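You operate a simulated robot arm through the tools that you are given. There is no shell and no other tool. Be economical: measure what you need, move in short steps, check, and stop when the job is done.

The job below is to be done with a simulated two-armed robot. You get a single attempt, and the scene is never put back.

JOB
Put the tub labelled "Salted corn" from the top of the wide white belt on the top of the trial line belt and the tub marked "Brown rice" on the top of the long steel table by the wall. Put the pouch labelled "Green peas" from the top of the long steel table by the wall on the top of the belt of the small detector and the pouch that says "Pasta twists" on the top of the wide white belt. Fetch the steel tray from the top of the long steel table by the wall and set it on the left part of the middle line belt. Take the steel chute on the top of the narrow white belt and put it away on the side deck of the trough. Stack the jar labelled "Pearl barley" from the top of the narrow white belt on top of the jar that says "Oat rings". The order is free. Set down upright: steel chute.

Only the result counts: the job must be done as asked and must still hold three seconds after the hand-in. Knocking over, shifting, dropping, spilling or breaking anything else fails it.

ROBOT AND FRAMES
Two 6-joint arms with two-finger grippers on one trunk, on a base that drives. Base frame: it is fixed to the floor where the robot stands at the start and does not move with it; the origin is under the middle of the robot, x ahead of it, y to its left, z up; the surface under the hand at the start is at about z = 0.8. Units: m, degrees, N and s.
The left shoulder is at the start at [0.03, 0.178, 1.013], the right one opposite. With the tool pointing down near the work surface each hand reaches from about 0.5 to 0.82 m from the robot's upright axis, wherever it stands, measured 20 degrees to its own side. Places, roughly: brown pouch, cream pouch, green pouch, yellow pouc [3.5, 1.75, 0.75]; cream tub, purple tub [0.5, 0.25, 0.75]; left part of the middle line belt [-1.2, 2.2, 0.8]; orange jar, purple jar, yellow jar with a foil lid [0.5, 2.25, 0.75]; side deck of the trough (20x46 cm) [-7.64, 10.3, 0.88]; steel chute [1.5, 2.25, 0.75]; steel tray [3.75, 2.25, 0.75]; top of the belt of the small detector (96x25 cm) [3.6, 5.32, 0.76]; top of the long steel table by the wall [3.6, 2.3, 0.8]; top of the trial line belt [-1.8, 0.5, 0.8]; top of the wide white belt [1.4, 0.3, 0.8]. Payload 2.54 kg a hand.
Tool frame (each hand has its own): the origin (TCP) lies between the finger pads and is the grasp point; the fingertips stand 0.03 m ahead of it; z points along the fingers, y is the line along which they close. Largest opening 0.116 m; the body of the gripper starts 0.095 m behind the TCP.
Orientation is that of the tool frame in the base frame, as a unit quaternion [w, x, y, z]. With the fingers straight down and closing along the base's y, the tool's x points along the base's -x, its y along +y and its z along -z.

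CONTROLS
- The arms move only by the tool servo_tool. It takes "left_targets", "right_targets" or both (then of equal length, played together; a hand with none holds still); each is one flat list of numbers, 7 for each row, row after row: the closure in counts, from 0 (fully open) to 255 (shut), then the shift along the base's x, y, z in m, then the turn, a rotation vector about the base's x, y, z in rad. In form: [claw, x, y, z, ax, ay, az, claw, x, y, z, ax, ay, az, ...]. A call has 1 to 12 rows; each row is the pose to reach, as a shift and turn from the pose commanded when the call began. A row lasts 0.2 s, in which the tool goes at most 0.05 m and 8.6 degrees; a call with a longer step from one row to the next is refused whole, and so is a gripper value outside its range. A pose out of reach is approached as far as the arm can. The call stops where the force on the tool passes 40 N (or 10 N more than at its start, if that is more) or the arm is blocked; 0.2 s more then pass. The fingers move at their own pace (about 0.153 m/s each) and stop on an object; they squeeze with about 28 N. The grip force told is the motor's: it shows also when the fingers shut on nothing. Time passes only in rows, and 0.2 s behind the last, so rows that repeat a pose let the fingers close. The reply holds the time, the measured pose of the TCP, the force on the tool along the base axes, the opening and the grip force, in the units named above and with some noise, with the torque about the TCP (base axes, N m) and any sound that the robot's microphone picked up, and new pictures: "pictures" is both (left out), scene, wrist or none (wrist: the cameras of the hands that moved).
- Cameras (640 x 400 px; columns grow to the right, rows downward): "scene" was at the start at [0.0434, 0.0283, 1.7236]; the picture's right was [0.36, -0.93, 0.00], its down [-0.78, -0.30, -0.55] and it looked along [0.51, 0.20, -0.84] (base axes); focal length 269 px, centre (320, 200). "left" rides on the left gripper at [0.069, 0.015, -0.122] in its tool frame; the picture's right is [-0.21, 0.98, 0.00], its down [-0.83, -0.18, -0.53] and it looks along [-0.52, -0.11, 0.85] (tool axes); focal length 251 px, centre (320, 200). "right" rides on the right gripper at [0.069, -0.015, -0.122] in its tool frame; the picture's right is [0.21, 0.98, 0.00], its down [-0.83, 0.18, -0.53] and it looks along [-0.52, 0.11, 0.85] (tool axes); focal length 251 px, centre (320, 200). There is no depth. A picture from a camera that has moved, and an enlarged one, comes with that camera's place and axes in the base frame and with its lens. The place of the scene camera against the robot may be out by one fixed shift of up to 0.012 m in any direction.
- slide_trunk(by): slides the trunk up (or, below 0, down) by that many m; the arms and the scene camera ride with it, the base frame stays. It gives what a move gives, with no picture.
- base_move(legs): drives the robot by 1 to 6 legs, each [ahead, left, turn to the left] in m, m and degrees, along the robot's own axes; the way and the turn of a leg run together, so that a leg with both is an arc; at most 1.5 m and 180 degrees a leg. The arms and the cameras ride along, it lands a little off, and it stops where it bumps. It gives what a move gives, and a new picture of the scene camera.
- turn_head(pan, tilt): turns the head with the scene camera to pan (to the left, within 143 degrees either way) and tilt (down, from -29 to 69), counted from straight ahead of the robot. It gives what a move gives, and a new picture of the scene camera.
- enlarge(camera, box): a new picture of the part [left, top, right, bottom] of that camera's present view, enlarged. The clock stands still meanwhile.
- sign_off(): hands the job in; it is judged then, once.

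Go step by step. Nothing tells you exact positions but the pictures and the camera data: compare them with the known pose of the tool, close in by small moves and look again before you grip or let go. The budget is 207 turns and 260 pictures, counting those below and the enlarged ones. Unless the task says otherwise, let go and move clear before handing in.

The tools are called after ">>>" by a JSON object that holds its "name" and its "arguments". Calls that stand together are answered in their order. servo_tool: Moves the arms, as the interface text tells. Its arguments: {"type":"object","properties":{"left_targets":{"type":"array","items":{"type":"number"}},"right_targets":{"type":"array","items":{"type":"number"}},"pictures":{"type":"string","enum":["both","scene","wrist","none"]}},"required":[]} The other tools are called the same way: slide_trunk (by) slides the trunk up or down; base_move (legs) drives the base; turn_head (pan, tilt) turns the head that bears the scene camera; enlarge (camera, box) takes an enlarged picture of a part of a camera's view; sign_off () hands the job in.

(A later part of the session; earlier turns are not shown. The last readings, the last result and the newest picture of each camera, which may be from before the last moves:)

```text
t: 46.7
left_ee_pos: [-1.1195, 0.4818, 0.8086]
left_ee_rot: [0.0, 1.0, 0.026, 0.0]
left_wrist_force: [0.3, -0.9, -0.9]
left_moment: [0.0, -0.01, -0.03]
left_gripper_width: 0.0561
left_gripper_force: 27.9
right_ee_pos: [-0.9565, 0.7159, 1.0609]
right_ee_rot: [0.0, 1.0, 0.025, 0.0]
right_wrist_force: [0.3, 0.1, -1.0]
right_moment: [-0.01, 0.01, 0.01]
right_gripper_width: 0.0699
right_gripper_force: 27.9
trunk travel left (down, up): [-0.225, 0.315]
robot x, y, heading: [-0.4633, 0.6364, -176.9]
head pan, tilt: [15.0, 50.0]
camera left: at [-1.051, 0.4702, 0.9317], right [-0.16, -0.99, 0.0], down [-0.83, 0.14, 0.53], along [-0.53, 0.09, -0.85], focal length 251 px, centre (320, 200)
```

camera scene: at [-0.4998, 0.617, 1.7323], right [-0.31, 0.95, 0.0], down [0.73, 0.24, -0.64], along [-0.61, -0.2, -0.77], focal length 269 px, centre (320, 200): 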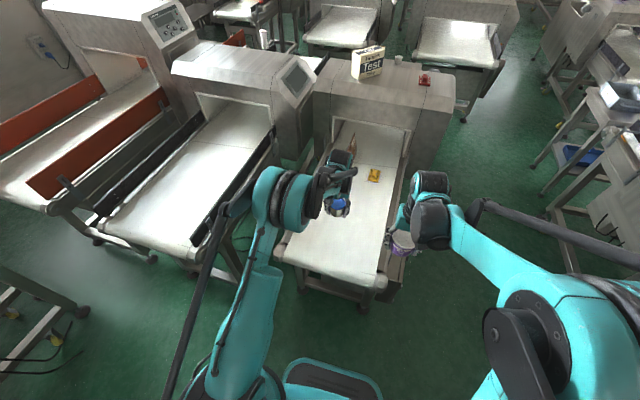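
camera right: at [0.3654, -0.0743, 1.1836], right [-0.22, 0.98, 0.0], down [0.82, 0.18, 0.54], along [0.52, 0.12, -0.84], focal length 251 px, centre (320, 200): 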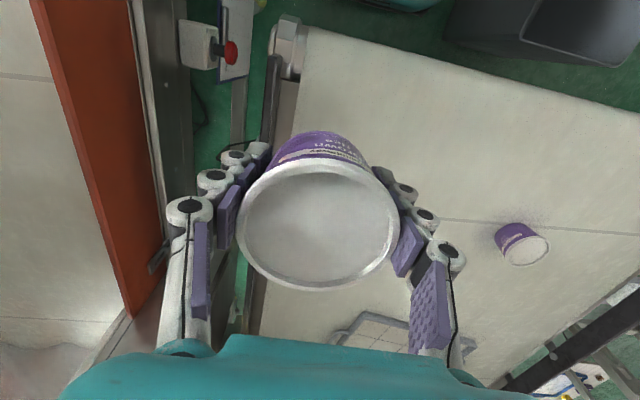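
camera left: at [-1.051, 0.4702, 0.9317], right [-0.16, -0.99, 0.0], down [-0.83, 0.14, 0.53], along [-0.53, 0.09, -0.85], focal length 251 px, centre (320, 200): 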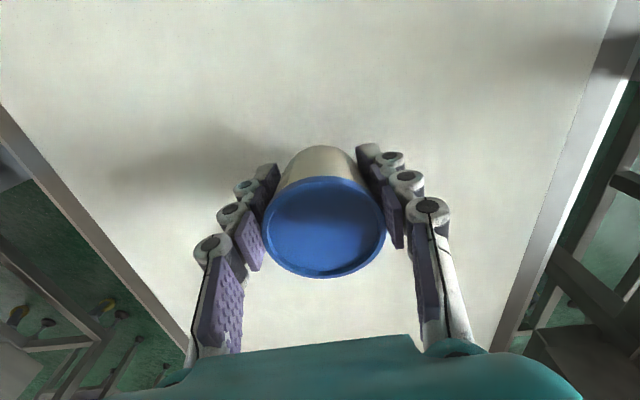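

>>> {"name": "servo_tool", "arguments": {"left_targets": [255, 0, 0, -0.004, 0, 0, 0, 255, 0, 0, -0.008, 0, 0, 0, 255, 0, 0, -0.012, 0, 0, 0, 255, 0, 0, -0.016, 0, 0, 0, 255, 0, 0, -0.02, 0, 0, 0, 255, 0, 0, -0.024, 0, 0, 0], "pictures": "wrist"}}

```text
t: 48.3
left_ee_pos: [-1.1196, 0.4804, 0.7884]
left_ee_rot: [0.0, 1.0, 0.026, -0.001]
left_wrist_force: [2.6, 0.8, 19.9]
left_moment: [0.74, -0.26, -0.16]
left_gripper_width: 0.056
left_gripper_force: 28.3
right_ee_pos: [-0.9549, 0.7167, 1.0622]
right_ee_rot: [0.0, 1.0, 0.026, -0.001]
right_wrist_force: [1.0, -0.2, -1.1]
right_moment: [0.0, -0.04, 0.05]
right_gripper_width: 0.0696
right_gripper_force: 27.2
trunk travel left (down, up): [-0.225, 0.315]
robot x, y, heading: [-0.4662, 0.6345, -176.8]
head pan, tilt: [15.0, 50.0]
stopped in row 6 (left hand): the force on the tool passed its limit at 42 N (the readings are from after the stop); the commanded pose is now the measured one
camera left: at [-1.0509, 0.4688, 0.9102], right [-0.16, -0.99, 0.0], down [-0.83, 0.14, 0.54], along [-0.53, 0.09, -0.84], focal length 251 px, centre (320, 200)
```

left: 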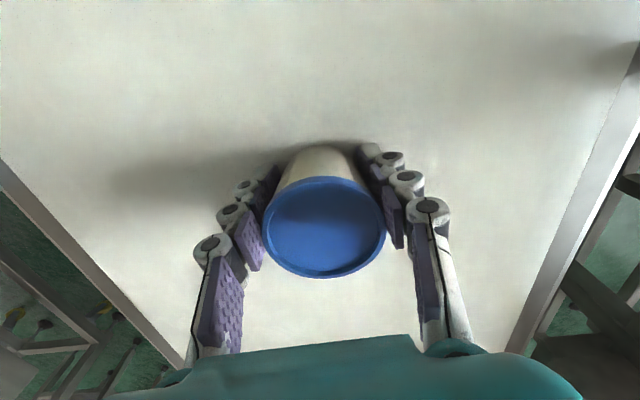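

Contact. I'll ease up slightly, open and lift away.

>>> {"name": "servo_tool", "arguments": {"left_targets": [255, 0, 0, 0.002, 0, 0, 0, 120, 0, 0, 0.002, 0, 0, 0, 0, 0, 0, 0.002, 0, 0, 0, 0, 0, 0, 0.002, 0, 0, 0, 0, 0, 0, 0.03, 0, 0, 0, 0, 0, 0, 0.075, 0, 0, 0, 0, 0, 0, 0.12, 0, 0, 0, 0, 0, 0, 0.165, 0, 0, 0, 0, 0, 0, 0.21, 0, 0, 0, 0, 0, 0, 0.25, 0, 0, 0], "pictures": "wrist"}}

```text
t: 50.5
left_ee_pos: [-1.1209, 0.4799, 1.0363]
left_ee_rot: [0.0, 1.0, 0.027, 0.0]
left_wrist_force: [0.0, 1.1, -0.7]
left_moment: [-0.01, 0.01, -0.01]
left_gripper_width: 0.1162
left_gripper_force: 0.0
right_ee_pos: [-0.9558, 0.7166, 1.0606]
right_ee_rot: [0.0, 1.0, 0.026, -0.001]
right_wrist_force: [0.0, 0.2, -1.7]
right_moment: [-0.01, -0.03, 0.01]
right_gripper_width: 0.0701
right_gripper_force: 28.1
trunk travel left (down, up): [-0.225, 0.315]
robot x, y, heading: [-0.465, 0.6431, -176.7]
head pan, tilt: [15.0, 50.0]
camera left: at [-1.0514, 0.4692, 1.1593], right [-0.16, -0.99, 0.0], down [-0.83, 0.14, 0.54], along [-0.53, 0.09, -0.84], focal length 251 px, centre (320, 200)
```

left: 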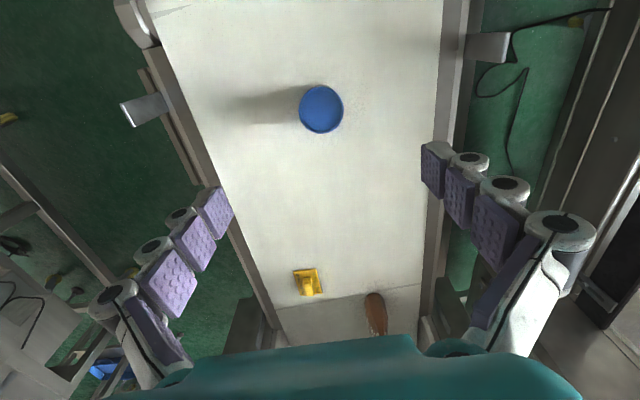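

Corn is placed. Retracting the left hand, then turning to face the narrow belt (+y) and driving toward the jars.

>>> {"name": "servo_tool", "arguments": {"left_targets": [0, 0.035, -0.025, 0.005, 0, 0, 0, 0, 0.07, -0.05, 0.01, 0, 0, 0, 0, 0.105, -0.075, 0.015, 0, 0, 0, 0, 0.14, -0.1, 0.02, 0, 0, 0, 0, 0.175, -0.13, 0.025, 0, 0, 0], "pictures": "none"}}

>>> {"name": "base_move", "arguments": {"legs": [[0, 0, -93]]}}

>>> {"name": "turn_head", "arguments": {"pan": -20, "tilt": 25}}

>>> {"name": "turn_head", "arguments": {"pan": -60, "tilt": 35}}

```text
t: 51.7
left_ee_pos: [-0.9426, 0.3488, 1.0602]
left_ee_rot: [0.0, 1.0, 0.027, -0.002]
left_wrist_force: [1.0, -0.2, -0.5]
left_moment: [0.01, 0.04, 0.01]
left_gripper_width: 0.116
left_gripper_force: 0.2
right_ee_pos: [-0.9548, 0.7167, 1.0621]
right_ee_rot: [0.001, 1.0, 0.026, 0.0]
right_wrist_force: [0.0, -0.4, -1.3]
right_moment: [0.01, 0.02, -0.01]
right_gripper_width: 0.0696
right_gripper_force: 28.2
trunk travel left (down, up): [-0.225, 0.315]
robot x, y, heading: [-0.4634, 0.635, -176.9]
head pan, tilt: [15.0, 50.0]
```

```text
t: 56.1
left_ee_pos: [-0.7049, 1.1433, 1.0598]
left_ee_rot: [0.001, -0.695, 0.719, 0.0]
left_wrist_force: [-0.1, 0.1, -0.2]
left_moment: [-0.01, 0.01, 0.01]
left_gripper_width: 0.1159
left_gripper_force: 0.0
right_ee_pos: [-0.3396, 1.1208, 1.0605]
right_ee_rot: [0.0, -0.694, 0.72, 0.0]
right_wrist_force: [0.4, -0.1, -2.3]
right_moment: [-0.03, 0.0, 0.01]
right_gripper_width: 0.0698
right_gripper_force: 27.8
trunk travel left (down, up): [-0.225, 0.315]
robot x, y, heading: [-0.4613, 0.6395, 87.9]
head pan, tilt: [15.0, 50.0]
camera scene: at [-0.4731, 0.6852, 1.7324], right [0.97, 0.22, 0.0], down [0.17, -0.75, -0.64], along [-0.14, 0.63, -0.77], focal length 269 px, centre (320, 200)
```

scene: 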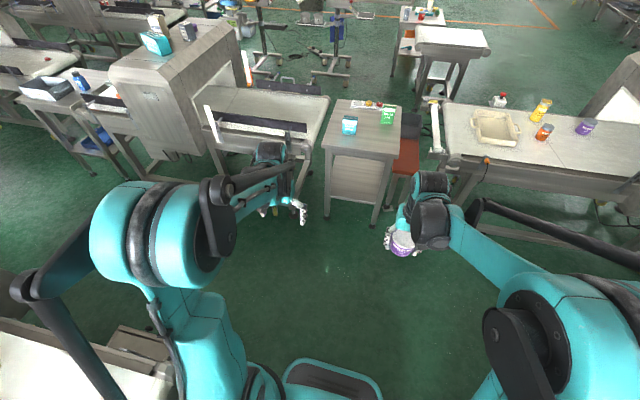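

```text
t: 57.1
left_ee_pos: [-0.7058, 1.1423, 1.0592]
left_ee_rot: [0.0, -0.695, 0.719, 0.001]
left_wrist_force: [0.2, -0.1, -0.2]
left_moment: [0.05, 0.01, 0.0]
left_gripper_width: 0.116
left_gripper_force: 0.1
right_ee_pos: [-0.3395, 1.1206, 1.0607]
right_ee_rot: [-0.001, -0.694, 0.72, -0.001]
right_wrist_force: [-0.2, 0.3, -1.9]
right_moment: [-0.02, 0.0, 0.01]
right_gripper_width: 0.07
right_gripper_force: 27.7
trunk travel left (down, up): [-0.225, 0.315]
robot x, y, heading: [-0.4618, 0.6385, 88.0]
head pan, tilt: [-20.0, 25.0]
camera scene: at [-0.4215, 0.6956, 1.7698], right [0.93, -0.38, 0.0], down [-0.16, -0.39, -0.91], along [0.34, 0.84, -0.42], focal length 269 px, centre (320, 200)
```

scene: 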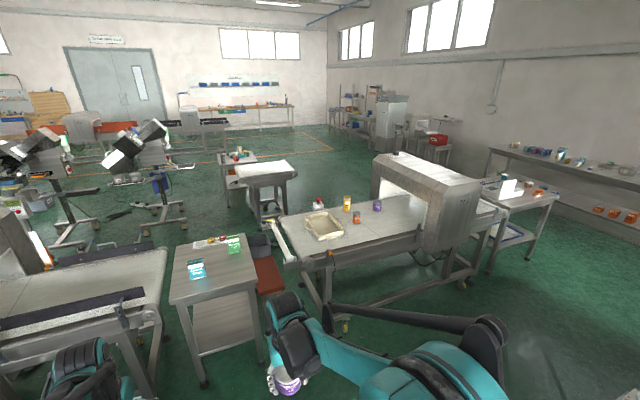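

```text
t: 58.2
left_ee_pos: [-0.7041, 1.1438, 1.0605]
left_ee_rot: [0.001, -0.694, 0.72, 0.001]
left_wrist_force: [-0.9, -0.6, -0.2]
left_moment: [-0.03, 0.01, -0.01]
left_gripper_width: 0.116
left_gripper_force: 0.1
right_ee_pos: [-0.3396, 1.1217, 1.0606]
right_ee_rot: [0.0, -0.694, 0.72, 0.001]
right_wrist_force: [0.2, -0.1, -1.5]
right_moment: [0.0, 0.01, 0.02]
right_gripper_width: 0.0699
right_gripper_force: 28.0
trunk travel left (down, up): [-0.225, 0.315]
robot x, y, heading: [-0.4623, 0.6341, 87.7]
head pan, tilt: [-60.0, 35.0]
camera scene: at [-0.3783, 0.6515, 1.7541], right [0.47, -0.88, 0.0], down [-0.51, -0.27, -0.82], along [0.72, 0.38, -0.57], focal length 269 px, centre (320, 200)
```

scene: 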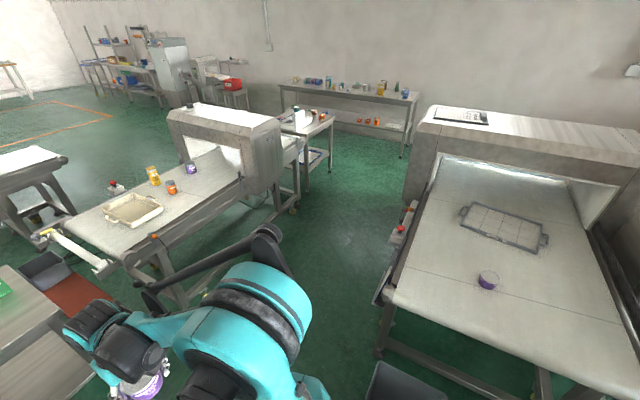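

Zooming on the jars to read labels and check the chute.

>>> {"name": "turn_head", "arguments": {"pan": -30, "tilt": 25}}

>>> {"name": "enlarge", "arguments": {"camera": "scene", "box": [220, 170, 380, 270]}}

>>> {"name": "enlarge", "arguments": {"camera": "scene", "box": [290, 190, 350, 228]}}

```text
t: 59.1
left_ee_pos: [-0.7053, 1.1432, 1.0591]
left_ee_rot: [0.001, -0.695, 0.719, 0.001]
left_wrist_force: [0.6, 0.1, -0.3]
left_moment: [0.03, 0.0, -0.01]
left_gripper_width: 0.1159
left_gripper_force: 0.1
right_ee_pos: [-0.3391, 1.1215, 1.0608]
right_ee_rot: [0.0, -0.695, 0.719, 0.0]
right_wrist_force: [0.7, -0.6, -1.6]
right_moment: [-0.02, -0.03, -0.02]
right_gripper_width: 0.0698
right_gripper_force: 27.9
trunk travel left (down, up): [-0.225, 0.315]
robot x, y, heading: [-0.4606, 0.6373, 87.8]
head pan, tilt: [-30.0, 25.0]
camera scene: at [-0.407, 0.6882, 1.7698], right [0.85, -0.53, 0.0], down [-0.23, -0.36, -0.91], along [0.48, 0.77, -0.42], focal length 269 px, centre (320, 200)
```

scene: 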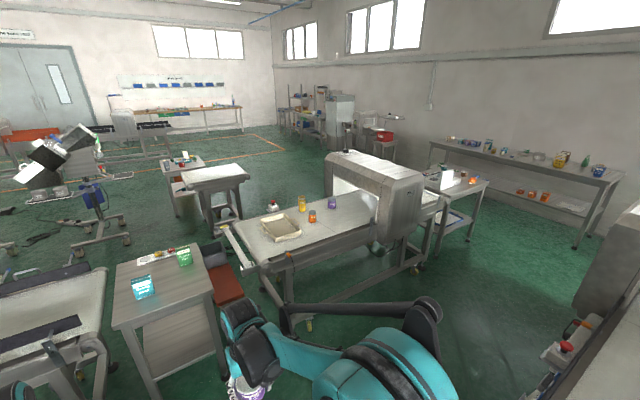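

```text
4.00 times, centred on (300, 220) of scene
camera zoom: at [-0.407, 0.6882, 1.7698], right [0.85, -0.53, 0.0], down [-0.23, -0.36, -0.91], along [0.48, 0.77, -0.42], focal length 1077 px, centre (400, 120)
```

zoom: 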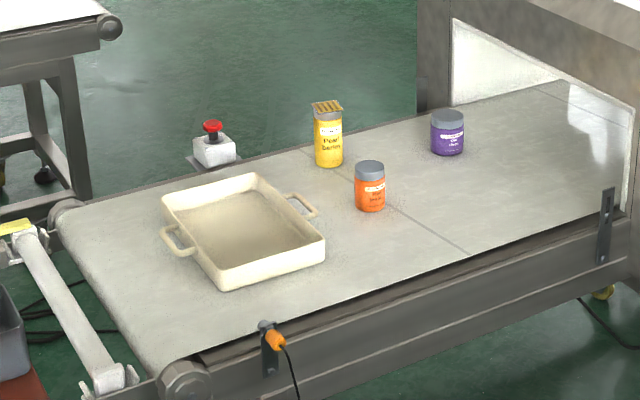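

```text
10.53 times, centred on (320, 209) of scene
camera zoom: at [-0.407, 0.6882, 1.7698], right [0.85, -0.53, 0.0], down [-0.23, -0.36, -0.91], along [0.48, 0.77, -0.42], focal length 2833 px, centre (320, 105)
```

zoom: 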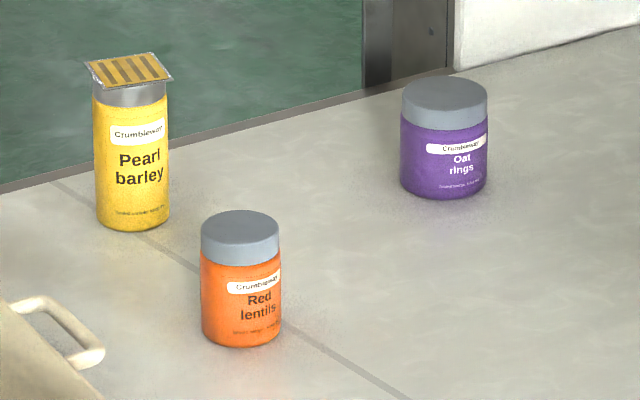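

Yellow is "Pearl barley", purple "Oat rings"; they sit near the far side of the narrow belt, so I'll stack them later from that side. Now I drive to the long steel table with the rice.

>>> {"name": "base_move", "arguments": {"legs": [[0, 0, -88], [0, 0.61, 0], [1.5, 0, 0], [1.3, 0, 0]]}}

>>> {"name": "turn_head", "arguments": {"pan": 25, "tilt": 30}}

```text
t: 76.4
left_ee_pos: [2.1104, 1.2948, 1.0605]
left_ee_rot: [0.003, 0.086, 0.996, -0.008]
left_wrist_force: [-0.7, 0.6, -0.1]
left_moment: [0.01, -0.01, 0.01]
left_gripper_width: 0.116
left_gripper_force: 0.0
right_ee_pos: [2.0405, 0.9359, 1.0663]
right_ee_rot: [0.003, 0.088, 0.996, -0.008]
right_wrist_force: [0.0, -0.1, -1.9]
right_moment: [-0.01, 0.02, -0.02]
right_gripper_width: 0.0699
right_gripper_force: 28.0
trunk travel left (down, up): [-0.225, 0.315]
robot x, y, heading: [1.5843, 1.1093, -10.0]
head pan, tilt: [-30.0, 25.0]
stopped in leg 4: the robot was blocked; the commanded pose is now the measured one
camera scene: at [1.6227, 1.0857, 1.7714], right [-0.64, -0.77, 0.01], down [-0.32, 0.26, -0.91], along [0.7, -0.59, -0.41], focal length 269 px, centre (320, 200)
```

scene: 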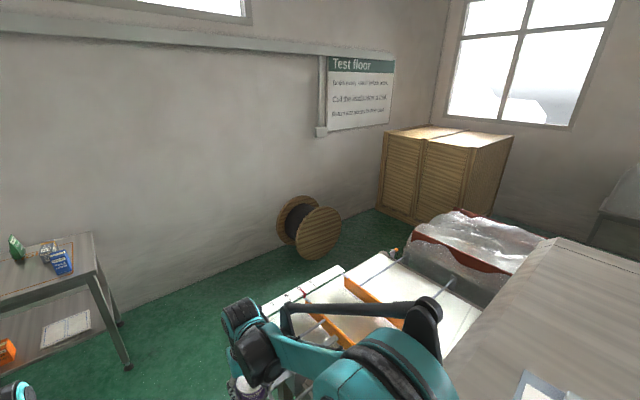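

```text
t: 77.6
left_ee_pos: [2.1112, 1.2958, 1.0607]
left_ee_rot: [0.005, 0.086, 0.996, -0.009]
left_wrist_force: [0.0, -0.4, 0.7]
left_moment: [-0.02, -0.03, 0.01]
left_gripper_width: 0.1161
left_gripper_force: 0.1
right_ee_pos: [2.0395, 0.9365, 1.0662]
right_ee_rot: [0.004, 0.088, 0.996, -0.008]
right_wrist_force: [-0.2, 0.0, -1.6]
right_moment: [0.0, 0.0, -0.02]
right_gripper_width: 0.0694
right_gripper_force: 28.3
trunk travel left (down, up): [-0.225, 0.315]
robot x, y, heading: [1.5791, 1.1057, -9.8]
head pan, tilt: [25.0, 30.0]
camera scene: at [1.6383, 1.1704, 1.7611], right [0.26, -0.97, 0.02], down [-0.48, -0.15, -0.87], along [0.84, 0.22, -0.5], focal length 269 px, centre (320, 200)
```

scene: 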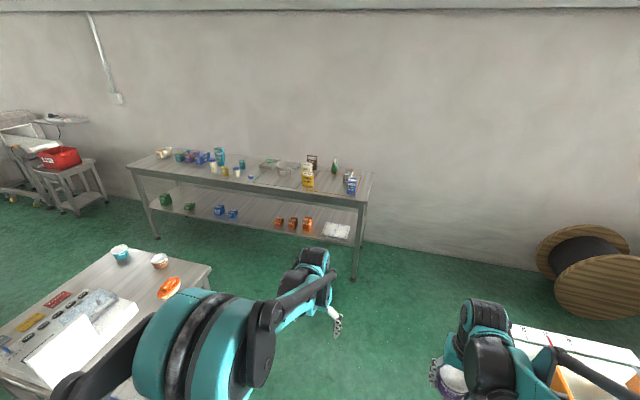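

Blocked at x≈1.58 with a slight tilt. Looking down on both sides.

>>> {"name": "turn_head", "arguments": {"pan": -60, "tilt": 65}}

>>> {"name": "turn_head", "arguments": {"pan": 45, "tilt": 65}}

>>> {"name": "turn_head", "arguments": {"pan": -120, "tilt": 60}}

```text
t: 79.2
left_ee_pos: [2.1098, 1.2963, 1.0592]
left_ee_rot: [0.004, 0.086, 0.996, -0.009]
left_wrist_force: [-0.5, -0.8, -0.5]
left_moment: [0.04, -0.02, -0.02]
left_gripper_width: 0.1159
left_gripper_force: 0.0
right_ee_pos: [2.0399, 0.9369, 1.0651]
right_ee_rot: [0.004, 0.087, 0.996, -0.009]
right_wrist_force: [1.0, 0.7, -1.1]
right_moment: [-0.01, -0.03, 0.02]
right_gripper_width: 0.0699
right_gripper_force: 28.0
trunk travel left (down, up): [-0.225, 0.315]
robot x, y, heading: [1.5858, 1.1075, -9.8]
head pan, tilt: [-60.0, 65.0]
camera scene: at [1.5723, 1.089, 1.7147], right [-0.94, -0.34, 0.0], down [-0.31, 0.84, -0.44], along [0.15, -0.41, -0.9], focal length 269 px, centre (320, 200)
```

scene: 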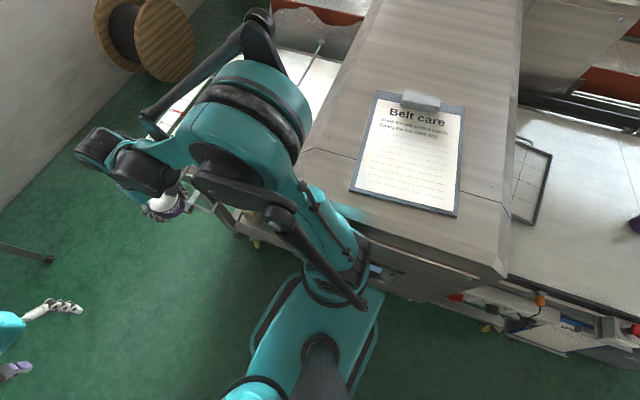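

```text
t: 81.0
left_ee_pos: [2.11, 1.2961, 1.0594]
left_ee_rot: [0.004, 0.086, 0.996, -0.01]
left_wrist_force: [1.1, -0.5, 0.9]
left_moment: [0.01, 0.0, -0.03]
left_gripper_width: 0.1161
left_gripper_force: 0.1
right_ee_pos: [2.0404, 0.9376, 1.0654]
right_ee_rot: [0.003, 0.087, 0.996, -0.009]
right_wrist_force: [-0.2, -0.2, -1.5]
right_moment: [0.0, 0.0, 0.01]
right_gripper_width: 0.0698
right_gripper_force: 28.1
trunk travel left (down, up): [-0.225, 0.315]
robot x, y, heading: [1.5838, 1.1084, -9.9]
head pan, tilt: [45.0, 65.0]
camera scene: at [1.6013, 1.1809, 1.7132], right [0.57, -0.82, 0.02], down [-0.74, -0.53, -0.42], along [0.35, 0.23, -0.91], focal length 269 px, centre (320, 200)
```

scene: 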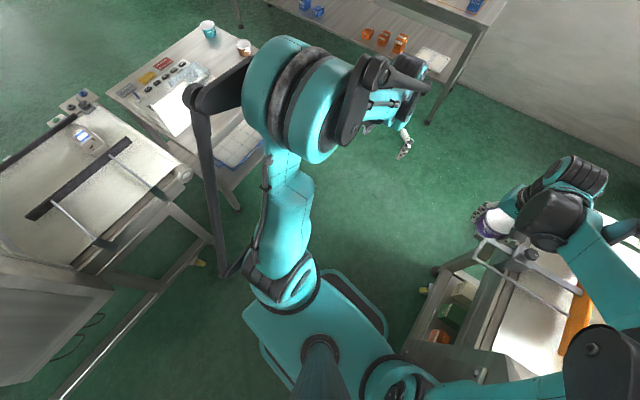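

```text
t: 83.5
left_ee_pos: [2.1098, 1.2981, 1.0588]
left_ee_rot: [0.005, 0.086, 0.996, -0.01]
left_wrist_force: [0.5, -0.6, 0.3]
left_moment: [0.02, -0.04, 0.01]
left_gripper_width: 0.1158
left_gripper_force: 0.0
right_ee_pos: [2.0402, 0.9363, 1.0669]
right_ee_rot: [0.004, 0.087, 0.996, -0.01]
right_wrist_force: [0.1, 0.6, -1.0]
right_moment: [0.02, 0.02, 0.01]
right_gripper_width: 0.0696
right_gripper_force: 28.1
trunk travel left (down, up): [-0.225, 0.315]
robot x, y, heading: [1.5793, 1.1053, -9.7]
head pan, tilt: [-120.0, 60.0]
camera scene: at [1.5093, 1.095, 1.72], right [-0.77, 0.64, -0.02], down [0.56, 0.66, -0.51], along [-0.32, -0.4, -0.86], focal length 269 px, centre (320, 200)
```

scene: 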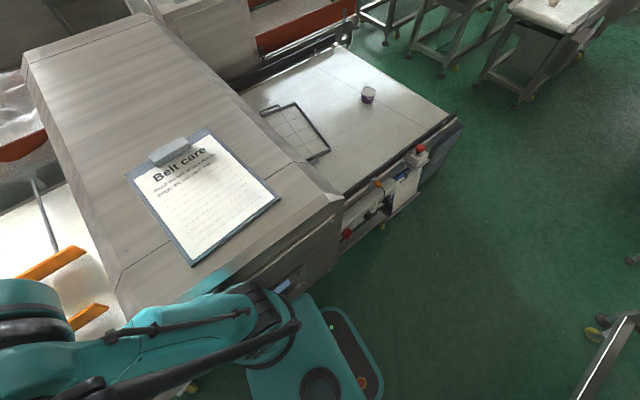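

The right shoulder brushed the wide detector's side. I'll slide left, straighten, and continue.

>>> {"name": "base_move", "arguments": {"legs": [[0, 0.22, 0], [0, 0, 9.8], [1.2, 0, 0]]}}

>>> {"name": "turn_head", "arguments": {"pan": 45, "tilt": 40}}

```text
t: 84.2
left_ee_pos: [2.1124, 1.2961, 1.0592]
left_ee_rot: [0.003, 0.087, 0.996, -0.006]
left_wrist_force: [-0.5, -0.4, -1.1]
left_moment: [0.03, 0.0, -0.01]
left_gripper_width: 0.1162
left_gripper_force: 0.1
right_ee_pos: [2.0416, 0.9353, 1.0645]
right_ee_rot: [0.002, 0.087, 0.996, -0.006]
right_wrist_force: [0.0, -0.2, -2.4]
right_moment: [-0.01, 0.0, 0.01]
right_gripper_width: 0.0698
right_gripper_force: 28.4
trunk travel left (down, up): [-0.225, 0.315]
robot x, y, heading: [1.5791, 1.1149, -10.1]
head pan, tilt: [-120.0, 60.0]
stopped in leg 1: the robot was blocked; the commanded pose is now the measured one
camera scene: at [1.5119, 1.091, 1.7206], right [-0.77, 0.64, -0.01], down [0.56, 0.66, -0.51], along [-0.32, -0.39, -0.86], focal length 269 px, centre (320, 200)
```

scene: 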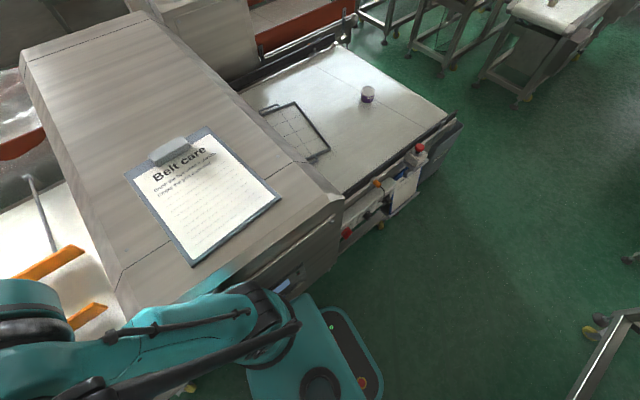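

```text
t: 86.7
left_ee_pos: [2.1124, 1.296, 1.0584]
left_ee_rot: [0.004, 0.085, 0.996, -0.008]
left_wrist_force: [-0.2, -0.6, 0.0]
left_moment: [0.0, 0.02, -0.03]
left_gripper_width: 0.1158
left_gripper_force: 0.1
right_ee_pos: [2.0417, 0.9356, 1.0642]
right_ee_rot: [0.003, 0.087, 0.996, -0.008]
right_wrist_force: [0.4, 0.0, -1.9]
right_moment: [-0.03, 0.02, 0.0]
right_gripper_width: 0.0698
right_gripper_force: 28.2
trunk travel left (down, up): [-0.225, 0.315]
robot x, y, heading: [1.5808, 1.1107, -9.8]
head pan, tilt: [45.0, 40.0]
camera scene: at [1.6236, 1.1929, 1.7454], right [0.57, -0.82, 0.01], down [-0.52, -0.38, -0.76], along [0.63, 0.43, -0.65], focal length 269 px, centre (320, 200)
```

scene: 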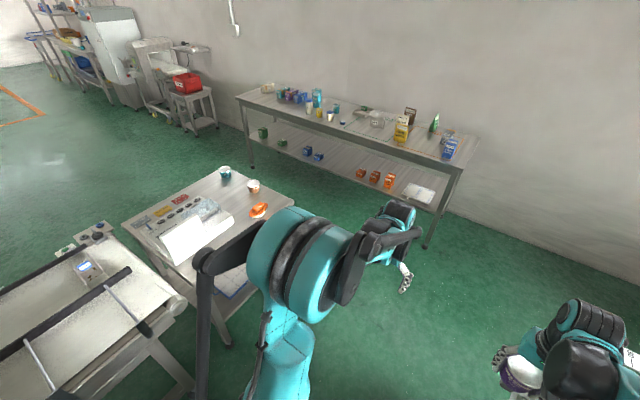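

Still blocked. I'll try backing straight out the way I came.

>>> {"name": "base_move", "arguments": {"legs": [[-0.12, 0, 0]]}}

```text
t: 88.0
left_ee_pos: [1.9926, 1.3006, 1.0599]
left_ee_rot: [0.002, 0.087, 0.996, 0.001]
left_wrist_force: [-0.6, 0.0, -0.2]
left_moment: [0.01, -0.01, -0.02]
left_gripper_width: 0.1161
left_gripper_force: 0.0
right_ee_pos: [1.9221, 0.9415, 1.0609]
right_ee_rot: [0.001, 0.089, 0.996, 0.0]
right_wrist_force: [-1.0, 0.7, -1.0]
right_moment: [0.0, -0.01, -0.01]
right_gripper_width: 0.0695
right_gripper_force: 28.2
trunk travel left (down, up): [-0.225, 0.315]
robot x, y, heading: [1.4623, 1.1321, -10.1]
head pan, tilt: [45.0, 40.0]
camera scene: at [1.5068, 1.1885, 1.7466], right [0.57, -0.82, 0.0], down [-0.53, -0.37, -0.77], along [0.63, 0.44, -0.64], focal length 269 px, centre (320, 200)
```

scene: 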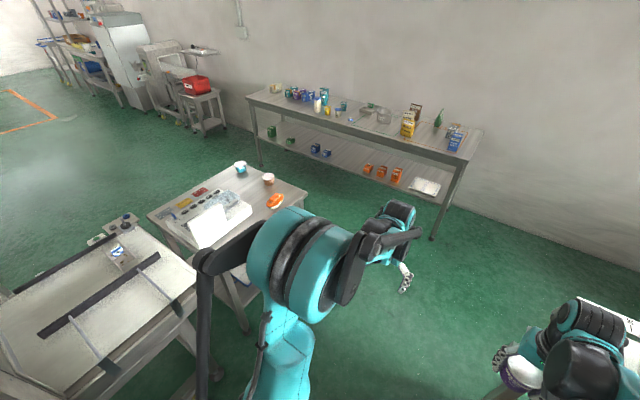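

Free again and level. Now slide left, straighten and go ahead.

>>> {"name": "base_move", "arguments": {"legs": [[0, 0.2, 0], [0, 0, 10], [1.3, 0, 0]]}}

>>> {"name": "turn_head", "arguments": {"pan": 40, "tilt": 30}}

```text
t: 96.4
left_ee_pos: [3.2874, 1.6115, 1.0586]
left_ee_rot: [0.002, -0.017, 1.0, 0.0]
left_wrist_force: [0.8, -0.2, 0.1]
left_moment: [0.02, -0.01, 0.0]
left_gripper_width: 0.1161
left_gripper_force: 0.0
right_ee_pos: [3.2899, 1.2455, 1.0594]
right_ee_rot: [-0.001, -0.015, 1.0, 0.0]
right_wrist_force: [1.3, 0.1, -2.2]
right_moment: [0.01, 0.04, 0.04]
right_gripper_width: 0.0698
right_gripper_force: 28.3
trunk travel left (down, up): [-0.225, 0.315]
robot x, y, heading: [2.798, 1.3341, 2.0]
head pan, tilt: [45.0, 40.0]
camera scene: at [2.8352, 1.4009, 1.7465], right [0.73, -0.68, 0.0], down [-0.44, -0.47, -0.77], along [0.52, 0.56, -0.64], focal length 269 px, centre (320, 200)
```

scene: 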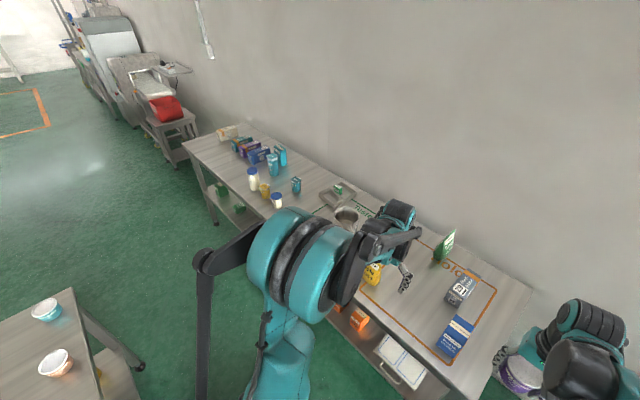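

```text
t: 97.1
left_ee_pos: [3.2871, 1.6135, 1.0603]
left_ee_rot: [0.001, -0.017, 1.0, 0.0]
left_wrist_force: [1.1, 0.6, -0.3]
left_moment: [0.0, 0.02, 0.03]
left_gripper_width: 0.1159
left_gripper_force: 0.0
right_ee_pos: [3.2916, 1.2457, 1.0605]
right_ee_rot: [0.001, -0.016, 1.0, 0.001]
right_wrist_force: [0.3, 0.1, -1.4]
right_moment: [0.02, 0.02, 0.02]
right_gripper_width: 0.0697
right_gripper_force: 28.6
trunk travel left (down, up): [-0.225, 0.315]
robot x, y, heading: [2.7993, 1.3373, 2.0]
head pan, tilt: [40.0, 30.0]
camera scene: at [2.8438, 1.3993, 1.7618], right [0.67, -0.75, 0.0], down [-0.37, -0.33, -0.87], along [0.65, 0.58, -0.5], focal length 269 px, centre (320, 200)
```

scene: 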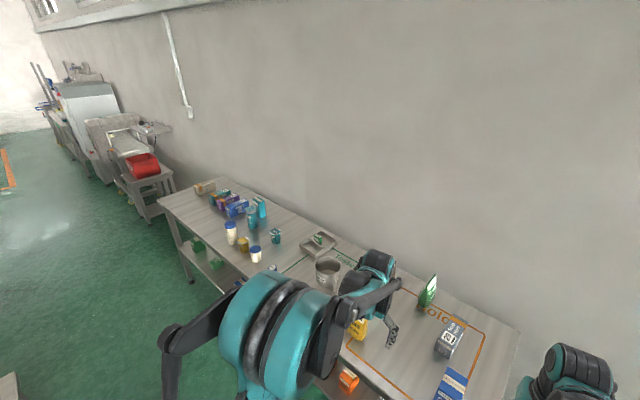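

I'm beside the table. Zooming on the items.

>>> {"name": "enlarge", "arguments": {"camera": "scene", "box": [180, 165, 340, 290]}}

>>> {"name": "enlarge", "arguments": {"camera": "scene", "box": [320, 240, 520, 400]}}

```text
3.20 times, centred on (260, 228) of scene
camera zoom: at [2.8438, 1.3993, 1.7618], right [0.67, -0.75, 0.0], down [-0.37, -0.33, -0.87], along [0.65, 0.58, -0.5], focal length 861 px, centre (512, 112)
```

zoom: 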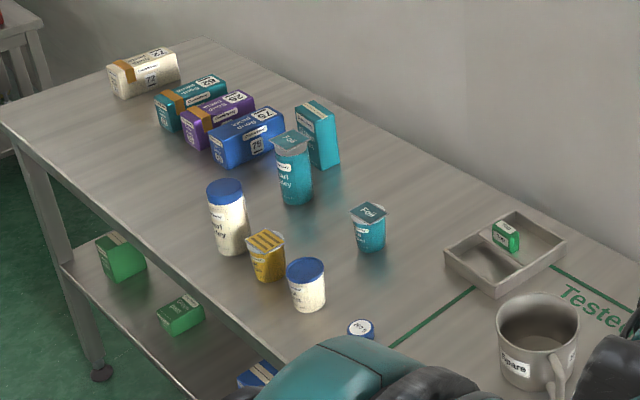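

```text
2.50 times, centred on (420, 320) of scene
camera zoom: at [2.8438, 1.3993, 1.7618], right [0.67, -0.75, 0.0], down [-0.37, -0.33, -0.87], along [0.65, 0.58, -0.5], focal length 673 px, centre (70, -100)
```

zoom: 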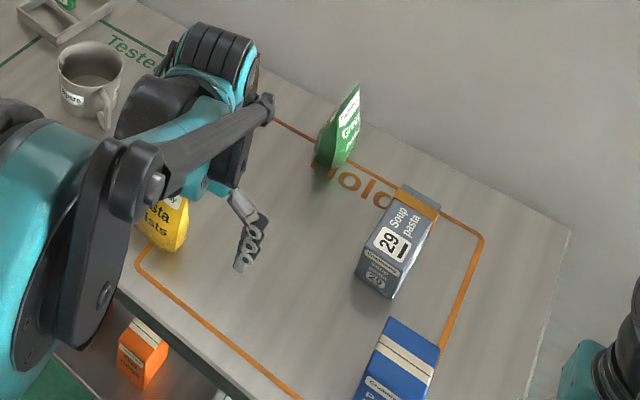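

Green and yellow standing pouches are near (3.72,1.57) and (3.40,1.71); the divided tray near (3.70,2.18). I'll move left along the table to see everything unobstructed.

>>> {"name": "base_move", "arguments": {"legs": [[0, 0.6, -2]]}}

>>> {"name": "turn_head", "arguments": {"pan": 0, "tilt": 40}}

```text
t: 100.5
left_ee_pos: [3.2808, 2.2144, 1.0605]
left_ee_rot: [0.001, -0.005, 1.0, 0.0]
left_wrist_force: [-0.3, -0.1, -0.2]
left_moment: [0.0, -0.01, -0.02]
left_gripper_width: 0.116
left_gripper_force: 0.0
right_ee_pos: [3.2748, 1.847, 1.0603]
right_ee_rot: [0.0, -0.003, 1.0, 0.001]
right_wrist_force: [0.0, 0.3, -1.6]
right_moment: [-0.02, 0.01, -0.01]
right_gripper_width: 0.0695
right_gripper_force: 27.9
trunk travel left (down, up): [-0.225, 0.315]
robot x, y, heading: [2.7876, 1.9492, 0.6]
head pan, tilt: [40.0, 30.0]
camera scene: at [2.833, 2.0113, 1.7619], right [0.65, -0.76, 0.0], down [-0.38, -0.33, -0.87], along [0.66, 0.56, -0.5], focal length 269 px, centre (320, 200)
```

scene: 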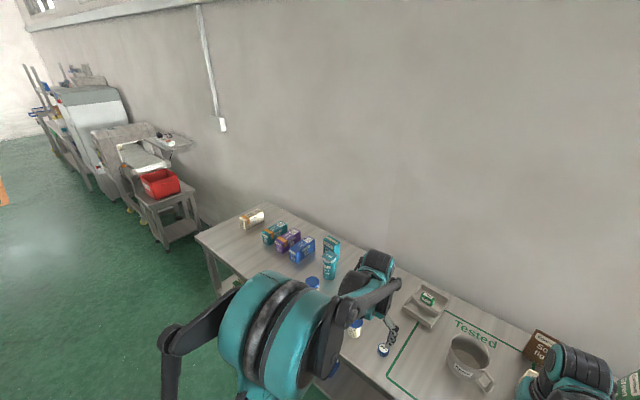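

```text
t: 101.6
left_ee_pos: [3.2812, 2.2136, 1.0592]
left_ee_rot: [0.001, -0.005, 1.0, 0.0]
left_wrist_force: [1.4, 0.5, -0.1]
left_moment: [0.0, 0.01, -0.03]
left_gripper_width: 0.1162
left_gripper_force: 0.0
right_ee_pos: [3.2759, 1.8458, 1.0612]
right_ee_rot: [0.001, -0.003, 1.0, -0.001]
right_wrist_force: [-0.4, -0.2, -1.9]
right_moment: [0.01, -0.01, 0.01]
right_gripper_width: 0.0698
right_gripper_force: 28.4
trunk travel left (down, up): [-0.225, 0.315]
robot x, y, heading: [2.7881, 1.9475, 0.6]
head pan, tilt: [0.0, 40.0]
camera scene: at [2.8492, 1.9525, 1.7465], right [0.01, -1.0, 0.0], down [-0.64, -0.01, -0.77], along [0.77, 0.01, -0.64], focal length 269 px, centre (320, 200)
```

scene: 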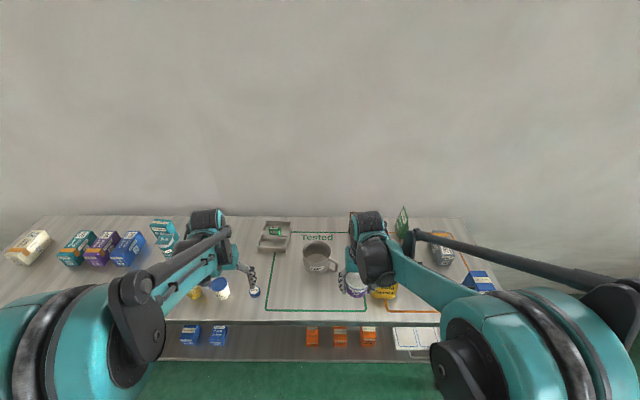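

>>> {"name": "enlarge", "arguments": {"camera": "scene", "box": [200, 195, 500, 345]}}

>>> {"name": "enlarge", "arguments": {"camera": "scene", "box": [0, 205, 280, 345]}}

```text
2.13 times, centred on (350, 270) of scene
camera zoom: at [2.8492, 1.9525, 1.7465], right [0.01, -1.0, 0.0], down [-0.64, -0.01, -0.77], along [0.77, 0.01, -0.64], focal length 574 px, centre (256, 51)
```

zoom: 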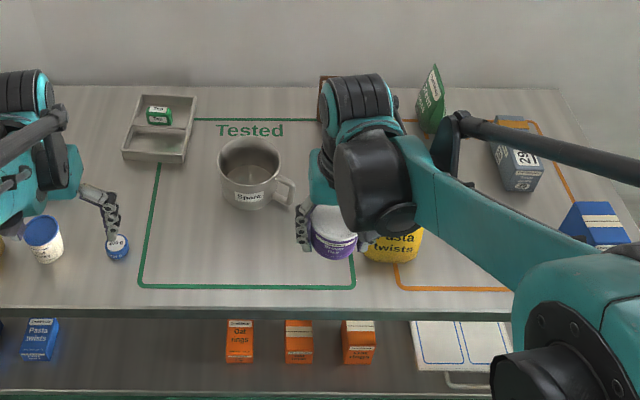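

```text
2.29 times, centred on (140, 275) of scene
camera zoom: at [2.8492, 1.9525, 1.7465], right [0.01, -1.0, 0.0], down [-0.64, -0.01, -0.77], along [0.77, 0.01, -0.64], focal length 615 px, centre (731, 29)
```

zoom: 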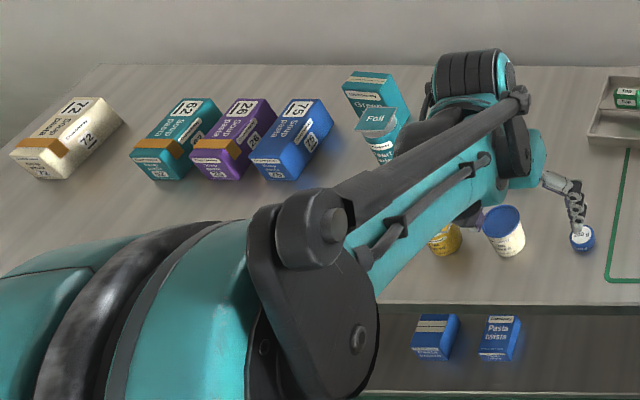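

Confirmed yellow = "Pasta twists". Free table space is at the left front (≈3.43, 2.75) — I'll move left there to set down the rice.

>>> {"name": "base_move", "arguments": {"legs": [[0.06, 0.9, 0]]}}

>>> {"name": "turn_head", "arguments": {"pan": -10, "tilt": 55}}

```text
t: 106.3
left_ee_pos: [3.3526, 3.0821, 1.0593]
left_ee_rot: [0.0, 0.009, 1.0, -0.001]
left_wrist_force: [0.3, -0.8, -0.3]
left_moment: [-0.01, 0.03, 0.02]
left_gripper_width: 0.1159
left_gripper_force: 0.1
right_ee_pos: [3.3384, 2.7155, 1.0594]
right_ee_rot: [0.0, 0.01, 1.0, 0.0]
right_wrist_force: [0.2, 1.0, -1.4]
right_moment: [-0.04, 0.02, -0.03]
right_gripper_width: 0.0696
right_gripper_force: 27.5
trunk travel left (down, up): [-0.225, 0.315]
robot x, y, heading: [2.8533, 2.832, -1.0]
head pan, tilt: [0.0, 40.0]
camera scene: at [2.9143, 2.8335, 1.7465], right [-0.02, -1.0, 0.0], down [-0.64, 0.01, -0.77], along [0.77, -0.01, -0.64], focal length 269 px, centre (320, 200)
```

scene: 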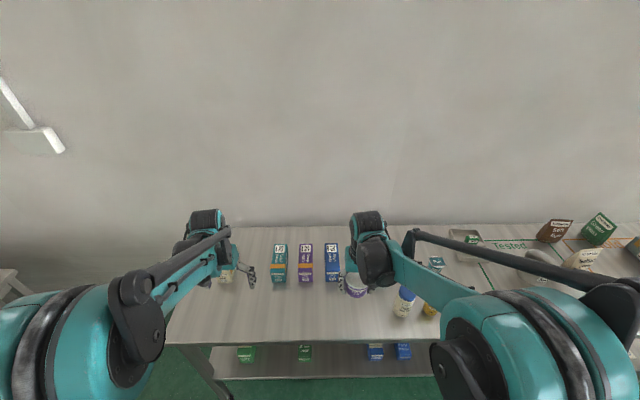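

```text
t: 107.0
left_ee_pos: [3.3518, 3.0821, 1.0597]
left_ee_rot: [0.0, 0.009, 1.0, 0.001]
left_wrist_force: [0.7, -0.6, -0.4]
left_moment: [-0.02, 0.0, -0.01]
left_gripper_width: 0.1157
left_gripper_force: 0.1
right_ee_pos: [3.3376, 2.7147, 1.0598]
right_ee_rot: [0.0, 0.01, 1.0, 0.0]
right_wrist_force: [-0.5, -0.4, -0.8]
right_moment: [0.03, 0.01, 0.02]
right_gripper_width: 0.0694
right_gripper_force: 28.1
trunk travel left (down, up): [-0.225, 0.315]
robot x, y, heading: [2.8549, 2.8315, -1.1]
head pan, tilt: [-10.0, 55.0]
camera scene: at [2.9001, 2.8206, 1.7259], right [-0.19, -0.98, 0.0], down [-0.8, 0.16, -0.57], along [0.56, -0.11, -0.82], focal length 269 px, centre (320, 200)
```

scene: 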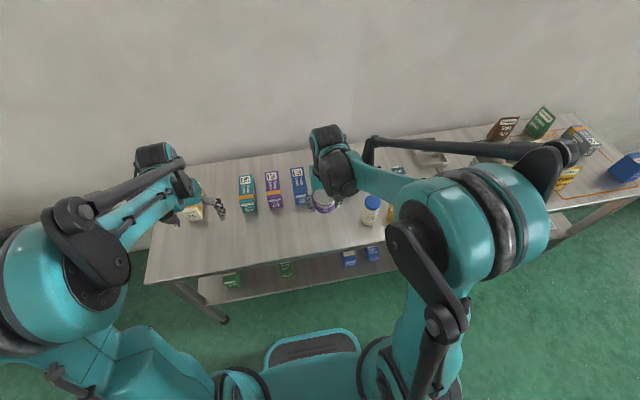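

Moving the rice over (3.40, 2.80) and lowering.

>>> {"name": "servo_tool", "arguments": {"right_targets": [255, 0.02, 0.03, 0, 0, 0, 0, 255, 0.04, 0.06, 0, 0, 0, 0, 255, 0.062, 0.085, 0, 0, 0, 0, 255, 0.062, 0.085, -0.04, 0, 0, 0, 255, 0.062, 0.085, -0.08, 0, 0, 0, 255, 0.062, 0.085, -0.12, 0, 0, 0, 255, 0.062, 0.085, -0.15, 0, 0, 0, 255, 0.062, 0.085, -0.17, 0, 0, 0], "pictures": "wrist"}}

```text
t: 108.8
left_ee_pos: [3.352, 3.0815, 1.0605]
left_ee_rot: [0.001, 0.008, 1.0, 0.0]
left_wrist_force: [-0.8, 0.1, 0.5]
left_moment: [0.02, 0.04, -0.01]
left_gripper_width: 0.1159
left_gripper_force: 0.1
right_ee_pos: [3.3998, 2.8021, 0.89]
right_ee_rot: [0.0, 0.009, 1.0, 0.0]
right_wrist_force: [0.1, -0.6, -1.4]
right_moment: [0.0, -0.02, 0.01]
right_gripper_width: 0.0696
right_gripper_force: 27.7
trunk travel left (down, up): [-0.225, 0.315]
robot x, y, heading: [2.8523, 2.8315, -0.9]
head pan, tilt: [-10.0, 55.0]
camera right: at [3.3315, 2.7883, 1.0125], right [-0.2, 0.98, 0.0], down [0.83, 0.17, 0.53], along [0.52, 0.1, -0.85], focal length 251 px, centre (320, 200)
```

right: 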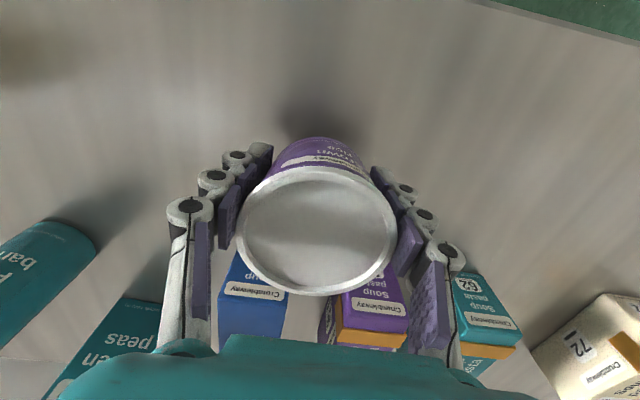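

>>> {"name": "servo_tool", "arguments": {"right_targets": [255, 0, 0, -0.01, 0, 0, 0, 255, 0, 0, -0.02, 0, 0, 0, 255, 0, 0, -0.026, 0, 0, 0, 255, 0, 0, -0.031, 0, 0, 0, 255, 0, 0, -0.036, 0, 0, 0, 255, 0, 0, -0.041, 0, 0, 0, 255, 0, 0, -0.046, 0, 0, 0, 255, 0, 0, -0.051, 0, 0, 0, 255, 0, 0, -0.056, 0, 0, 0], "pictures": "wrist"}}

```text
t: 110.6
left_ee_pos: [3.3516, 3.0821, 1.0611]
left_ee_rot: [0.002, 0.009, 1.0, 0.0]
left_wrist_force: [-0.2, -0.3, 0.2]
left_moment: [0.0, 0.01, 0.01]
left_gripper_width: 0.1158
left_gripper_force: 0.0
right_ee_pos: [3.3997, 2.8006, 0.8465]
right_ee_rot: [0.001, 0.01, 1.0, 0.0]
right_wrist_force: [-3.2, 0.1, 29.8]
right_moment: [-0.1, 0.21, -0.03]
right_gripper_width: 0.0695
right_gripper_force: 28.2
trunk travel left (down, up): [-0.225, 0.315]
robot x, y, heading: [2.8562, 2.8291, -1.0]
head pan, tilt: [-10.0, 55.0]
stopped in row 8 (right hand): the force on the tool passed its limit at 49 N (the readings are from after the stop); the commanded pose is now the measured one
camera right: at [3.3304, 2.7875, 0.9675], right [-0.2, 0.98, 0.0], down [0.83, 0.17, 0.54], along [0.53, 0.1, -0.84], focal length 251 px, centre (320, 200)
```

right: 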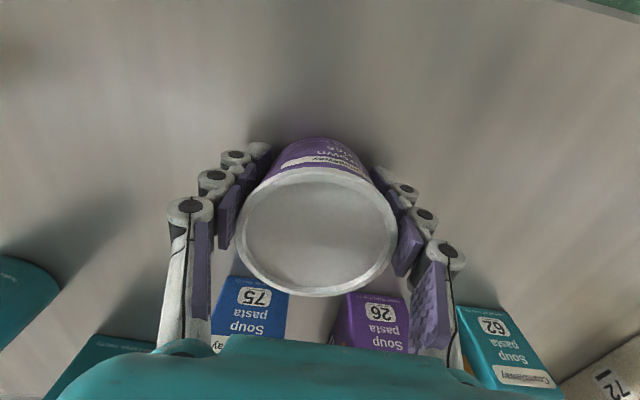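

>>> {"name": "servo_tool", "arguments": {"right_targets": [255, 0, 0, 0.002, 0, 0, 0, 120, 0, 0, 0.002, 0, 0, 0, 0, 0, 0, 0.002, 0, 0, 0, 0, 0, 0, 0.002, 0, 0, 0, 0, 0, 0, 0.04, 0, 0, 0, 0, 0, 0, 0.085, 0, 0, 0, 0, 0, 0, 0.13, 0, 0, 0, 0, 0, 0, 0.175, 0, 0, 0, 0, 0, 0, 0.215, 0, 0, 0, 0, -0.04, -0.02, 0.215, 0, 0, 0, 0, -0.065, -0.06, 0.215, 0, 0, 0, 0, -0.065, -0.09, 0.215, 0, 0, 0], "pictures": "wrist"}}

>>> {"name": "base_move", "arguments": {"legs": [[-0.06, -1.0, 1]]}}

>>> {"name": "turn_head", "arguments": {"pan": -10, "tilt": 50}}

```text
t: 113.2
left_ee_pos: [3.3512, 3.0821, 1.0597]
left_ee_rot: [0.001, 0.007, 1.0, 0.0]
left_wrist_force: [-0.3, -0.9, 0.4]
left_moment: [0.0, -0.01, -0.01]
left_gripper_width: 0.1162
left_gripper_force: 0.1
right_ee_pos: [3.3369, 2.7111, 1.0578]
right_ee_rot: [0.002, 0.01, 1.0, 0.0]
right_wrist_force: [-0.6, 0.2, 0.4]
right_moment: [0.02, -0.01, -0.03]
right_gripper_width: 0.1161
right_gripper_force: 0.1
trunk travel left (down, up): [-0.225, 0.315]
robot x, y, heading: [2.8509, 2.8321, -0.9]
head pan, tilt: [-10.0, 55.0]
camera right: at [3.2678, 2.6968, 1.1817], right [-0.2, 0.98, 0.0], down [0.83, 0.17, 0.54], along [0.53, 0.1, -0.84], focal length 251 px, centre (320, 200)
```

right: 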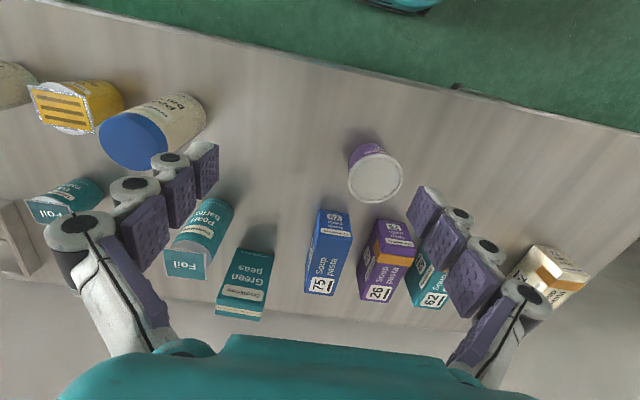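

```text
t: 118.4
left_ee_pos: [3.2801, 2.1013, 1.0602]
left_ee_rot: [0.001, 0.0, 1.0, 0.001]
left_wrist_force: [0.0, -0.6, 0.2]
left_moment: [0.04, -0.03, -0.02]
left_gripper_width: 0.1161
left_gripper_force: 0.0
right_ee_pos: [3.2692, 1.7304, 1.0586]
right_ee_rot: [0.002, 0.002, 1.0, 0.0]
right_wrist_force: [0.7, -0.1, -0.8]
right_moment: [0.0, 0.01, 0.02]
right_gripper_width: 0.1158
right_gripper_force: 0.0
trunk travel left (down, up): [-0.225, 0.315]
robot x, y, heading: [2.7825, 1.8444, -0.1]
head pan, tilt: [-10.0, 55.0]
camera scene: at [2.8311, 1.8322, 1.7259], right [-0.18, -0.98, 0.0], down [-0.81, 0.14, -0.57], along [0.56, -0.1, -0.82], focal length 269 px, centre (320, 200)
```

scene: 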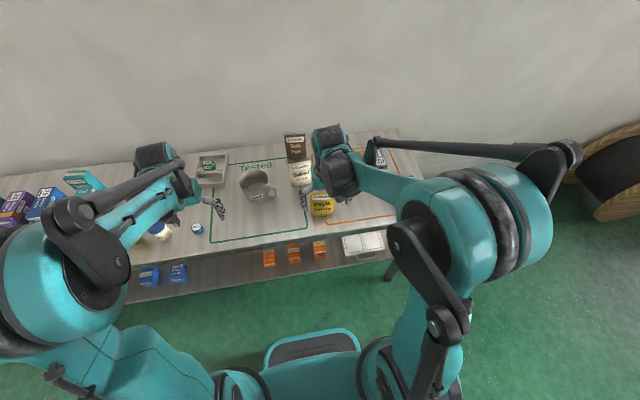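

```text
t: 119.0
left_ee_pos: [3.2786, 2.1019, 1.0587]
left_ee_rot: [0.001, 0.0, 1.0, 0.0]
left_wrist_force: [0.3, -0.8, -0.2]
left_moment: [-0.01, 0.03, 0.02]
left_gripper_width: 0.116
left_gripper_force: 0.0
right_ee_pos: [3.2694, 1.7305, 1.0595]
right_ee_rot: [0.001, 0.002, 1.0, 0.0]
right_wrist_force: [-0.1, -0.7, 0.3]
right_moment: [-0.04, 0.03, 0.02]
right_gripper_width: 0.1162
right_gripper_force: 0.2
trunk travel left (down, up): [-0.225, 0.315]
robot x, y, heading: [2.782, 1.8405, -0.1]
head pan, tilt: [-10.0, 50.0]
camera scene: at [2.8359, 1.832, 1.7323], right [-0.18, -0.98, 0.0], down [-0.75, 0.13, -0.64], along [0.63, -0.11, -0.77], focal length 269 px, centre (320, 200)
```

scene: 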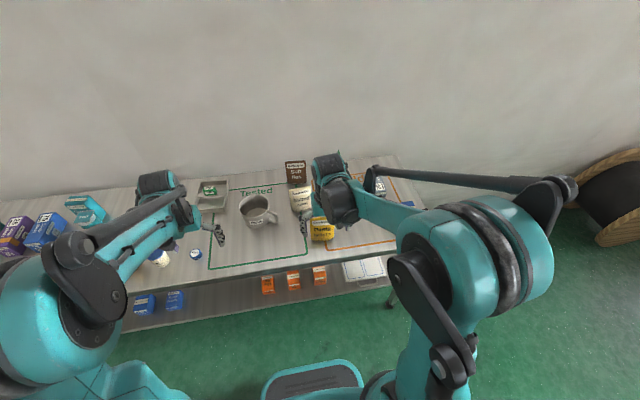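

Rice is standing. Checking wrist views for pouch orientation.

>>> {"name": "enlarge", "arguments": {"camera": "right", "box": [0, 0, 640, 400]}}

>>> {"name": "enlarge", "arguments": {"camera": "scene", "box": [190, 140, 430, 290]}}

```text
1.00 times, centred on (320, 200) of right (not enlarged: the box is as wide or as high as the picture)
camera zoom: at [3.2006, 1.7156, 1.1818], right [-0.21, 0.98, 0.0], down [0.82, 0.18, 0.54], along [0.52, 0.11, -0.84], focal length 251 px, centre (320, 200)
```

zoom: 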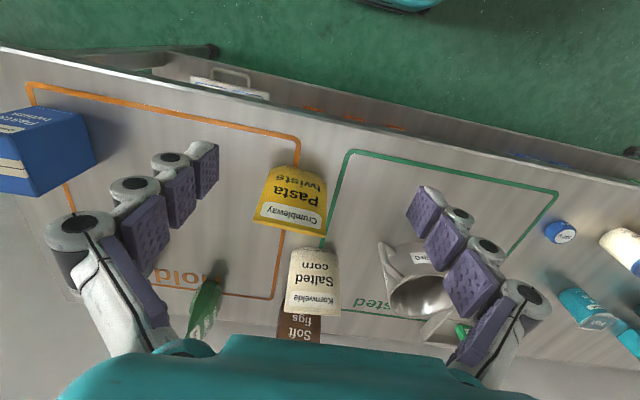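

```text
2.67 times, centred on (310, 215) of scene
camera zoom: at [2.8359, 1.832, 1.7323], right [-0.18, -0.98, 0.0], down [-0.75, 0.13, -0.64], along [0.63, -0.11, -0.77], focal length 718 px, centre (347, 160)
```

zoom: 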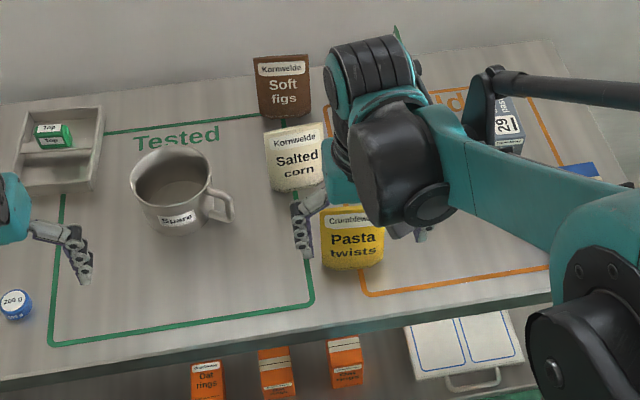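

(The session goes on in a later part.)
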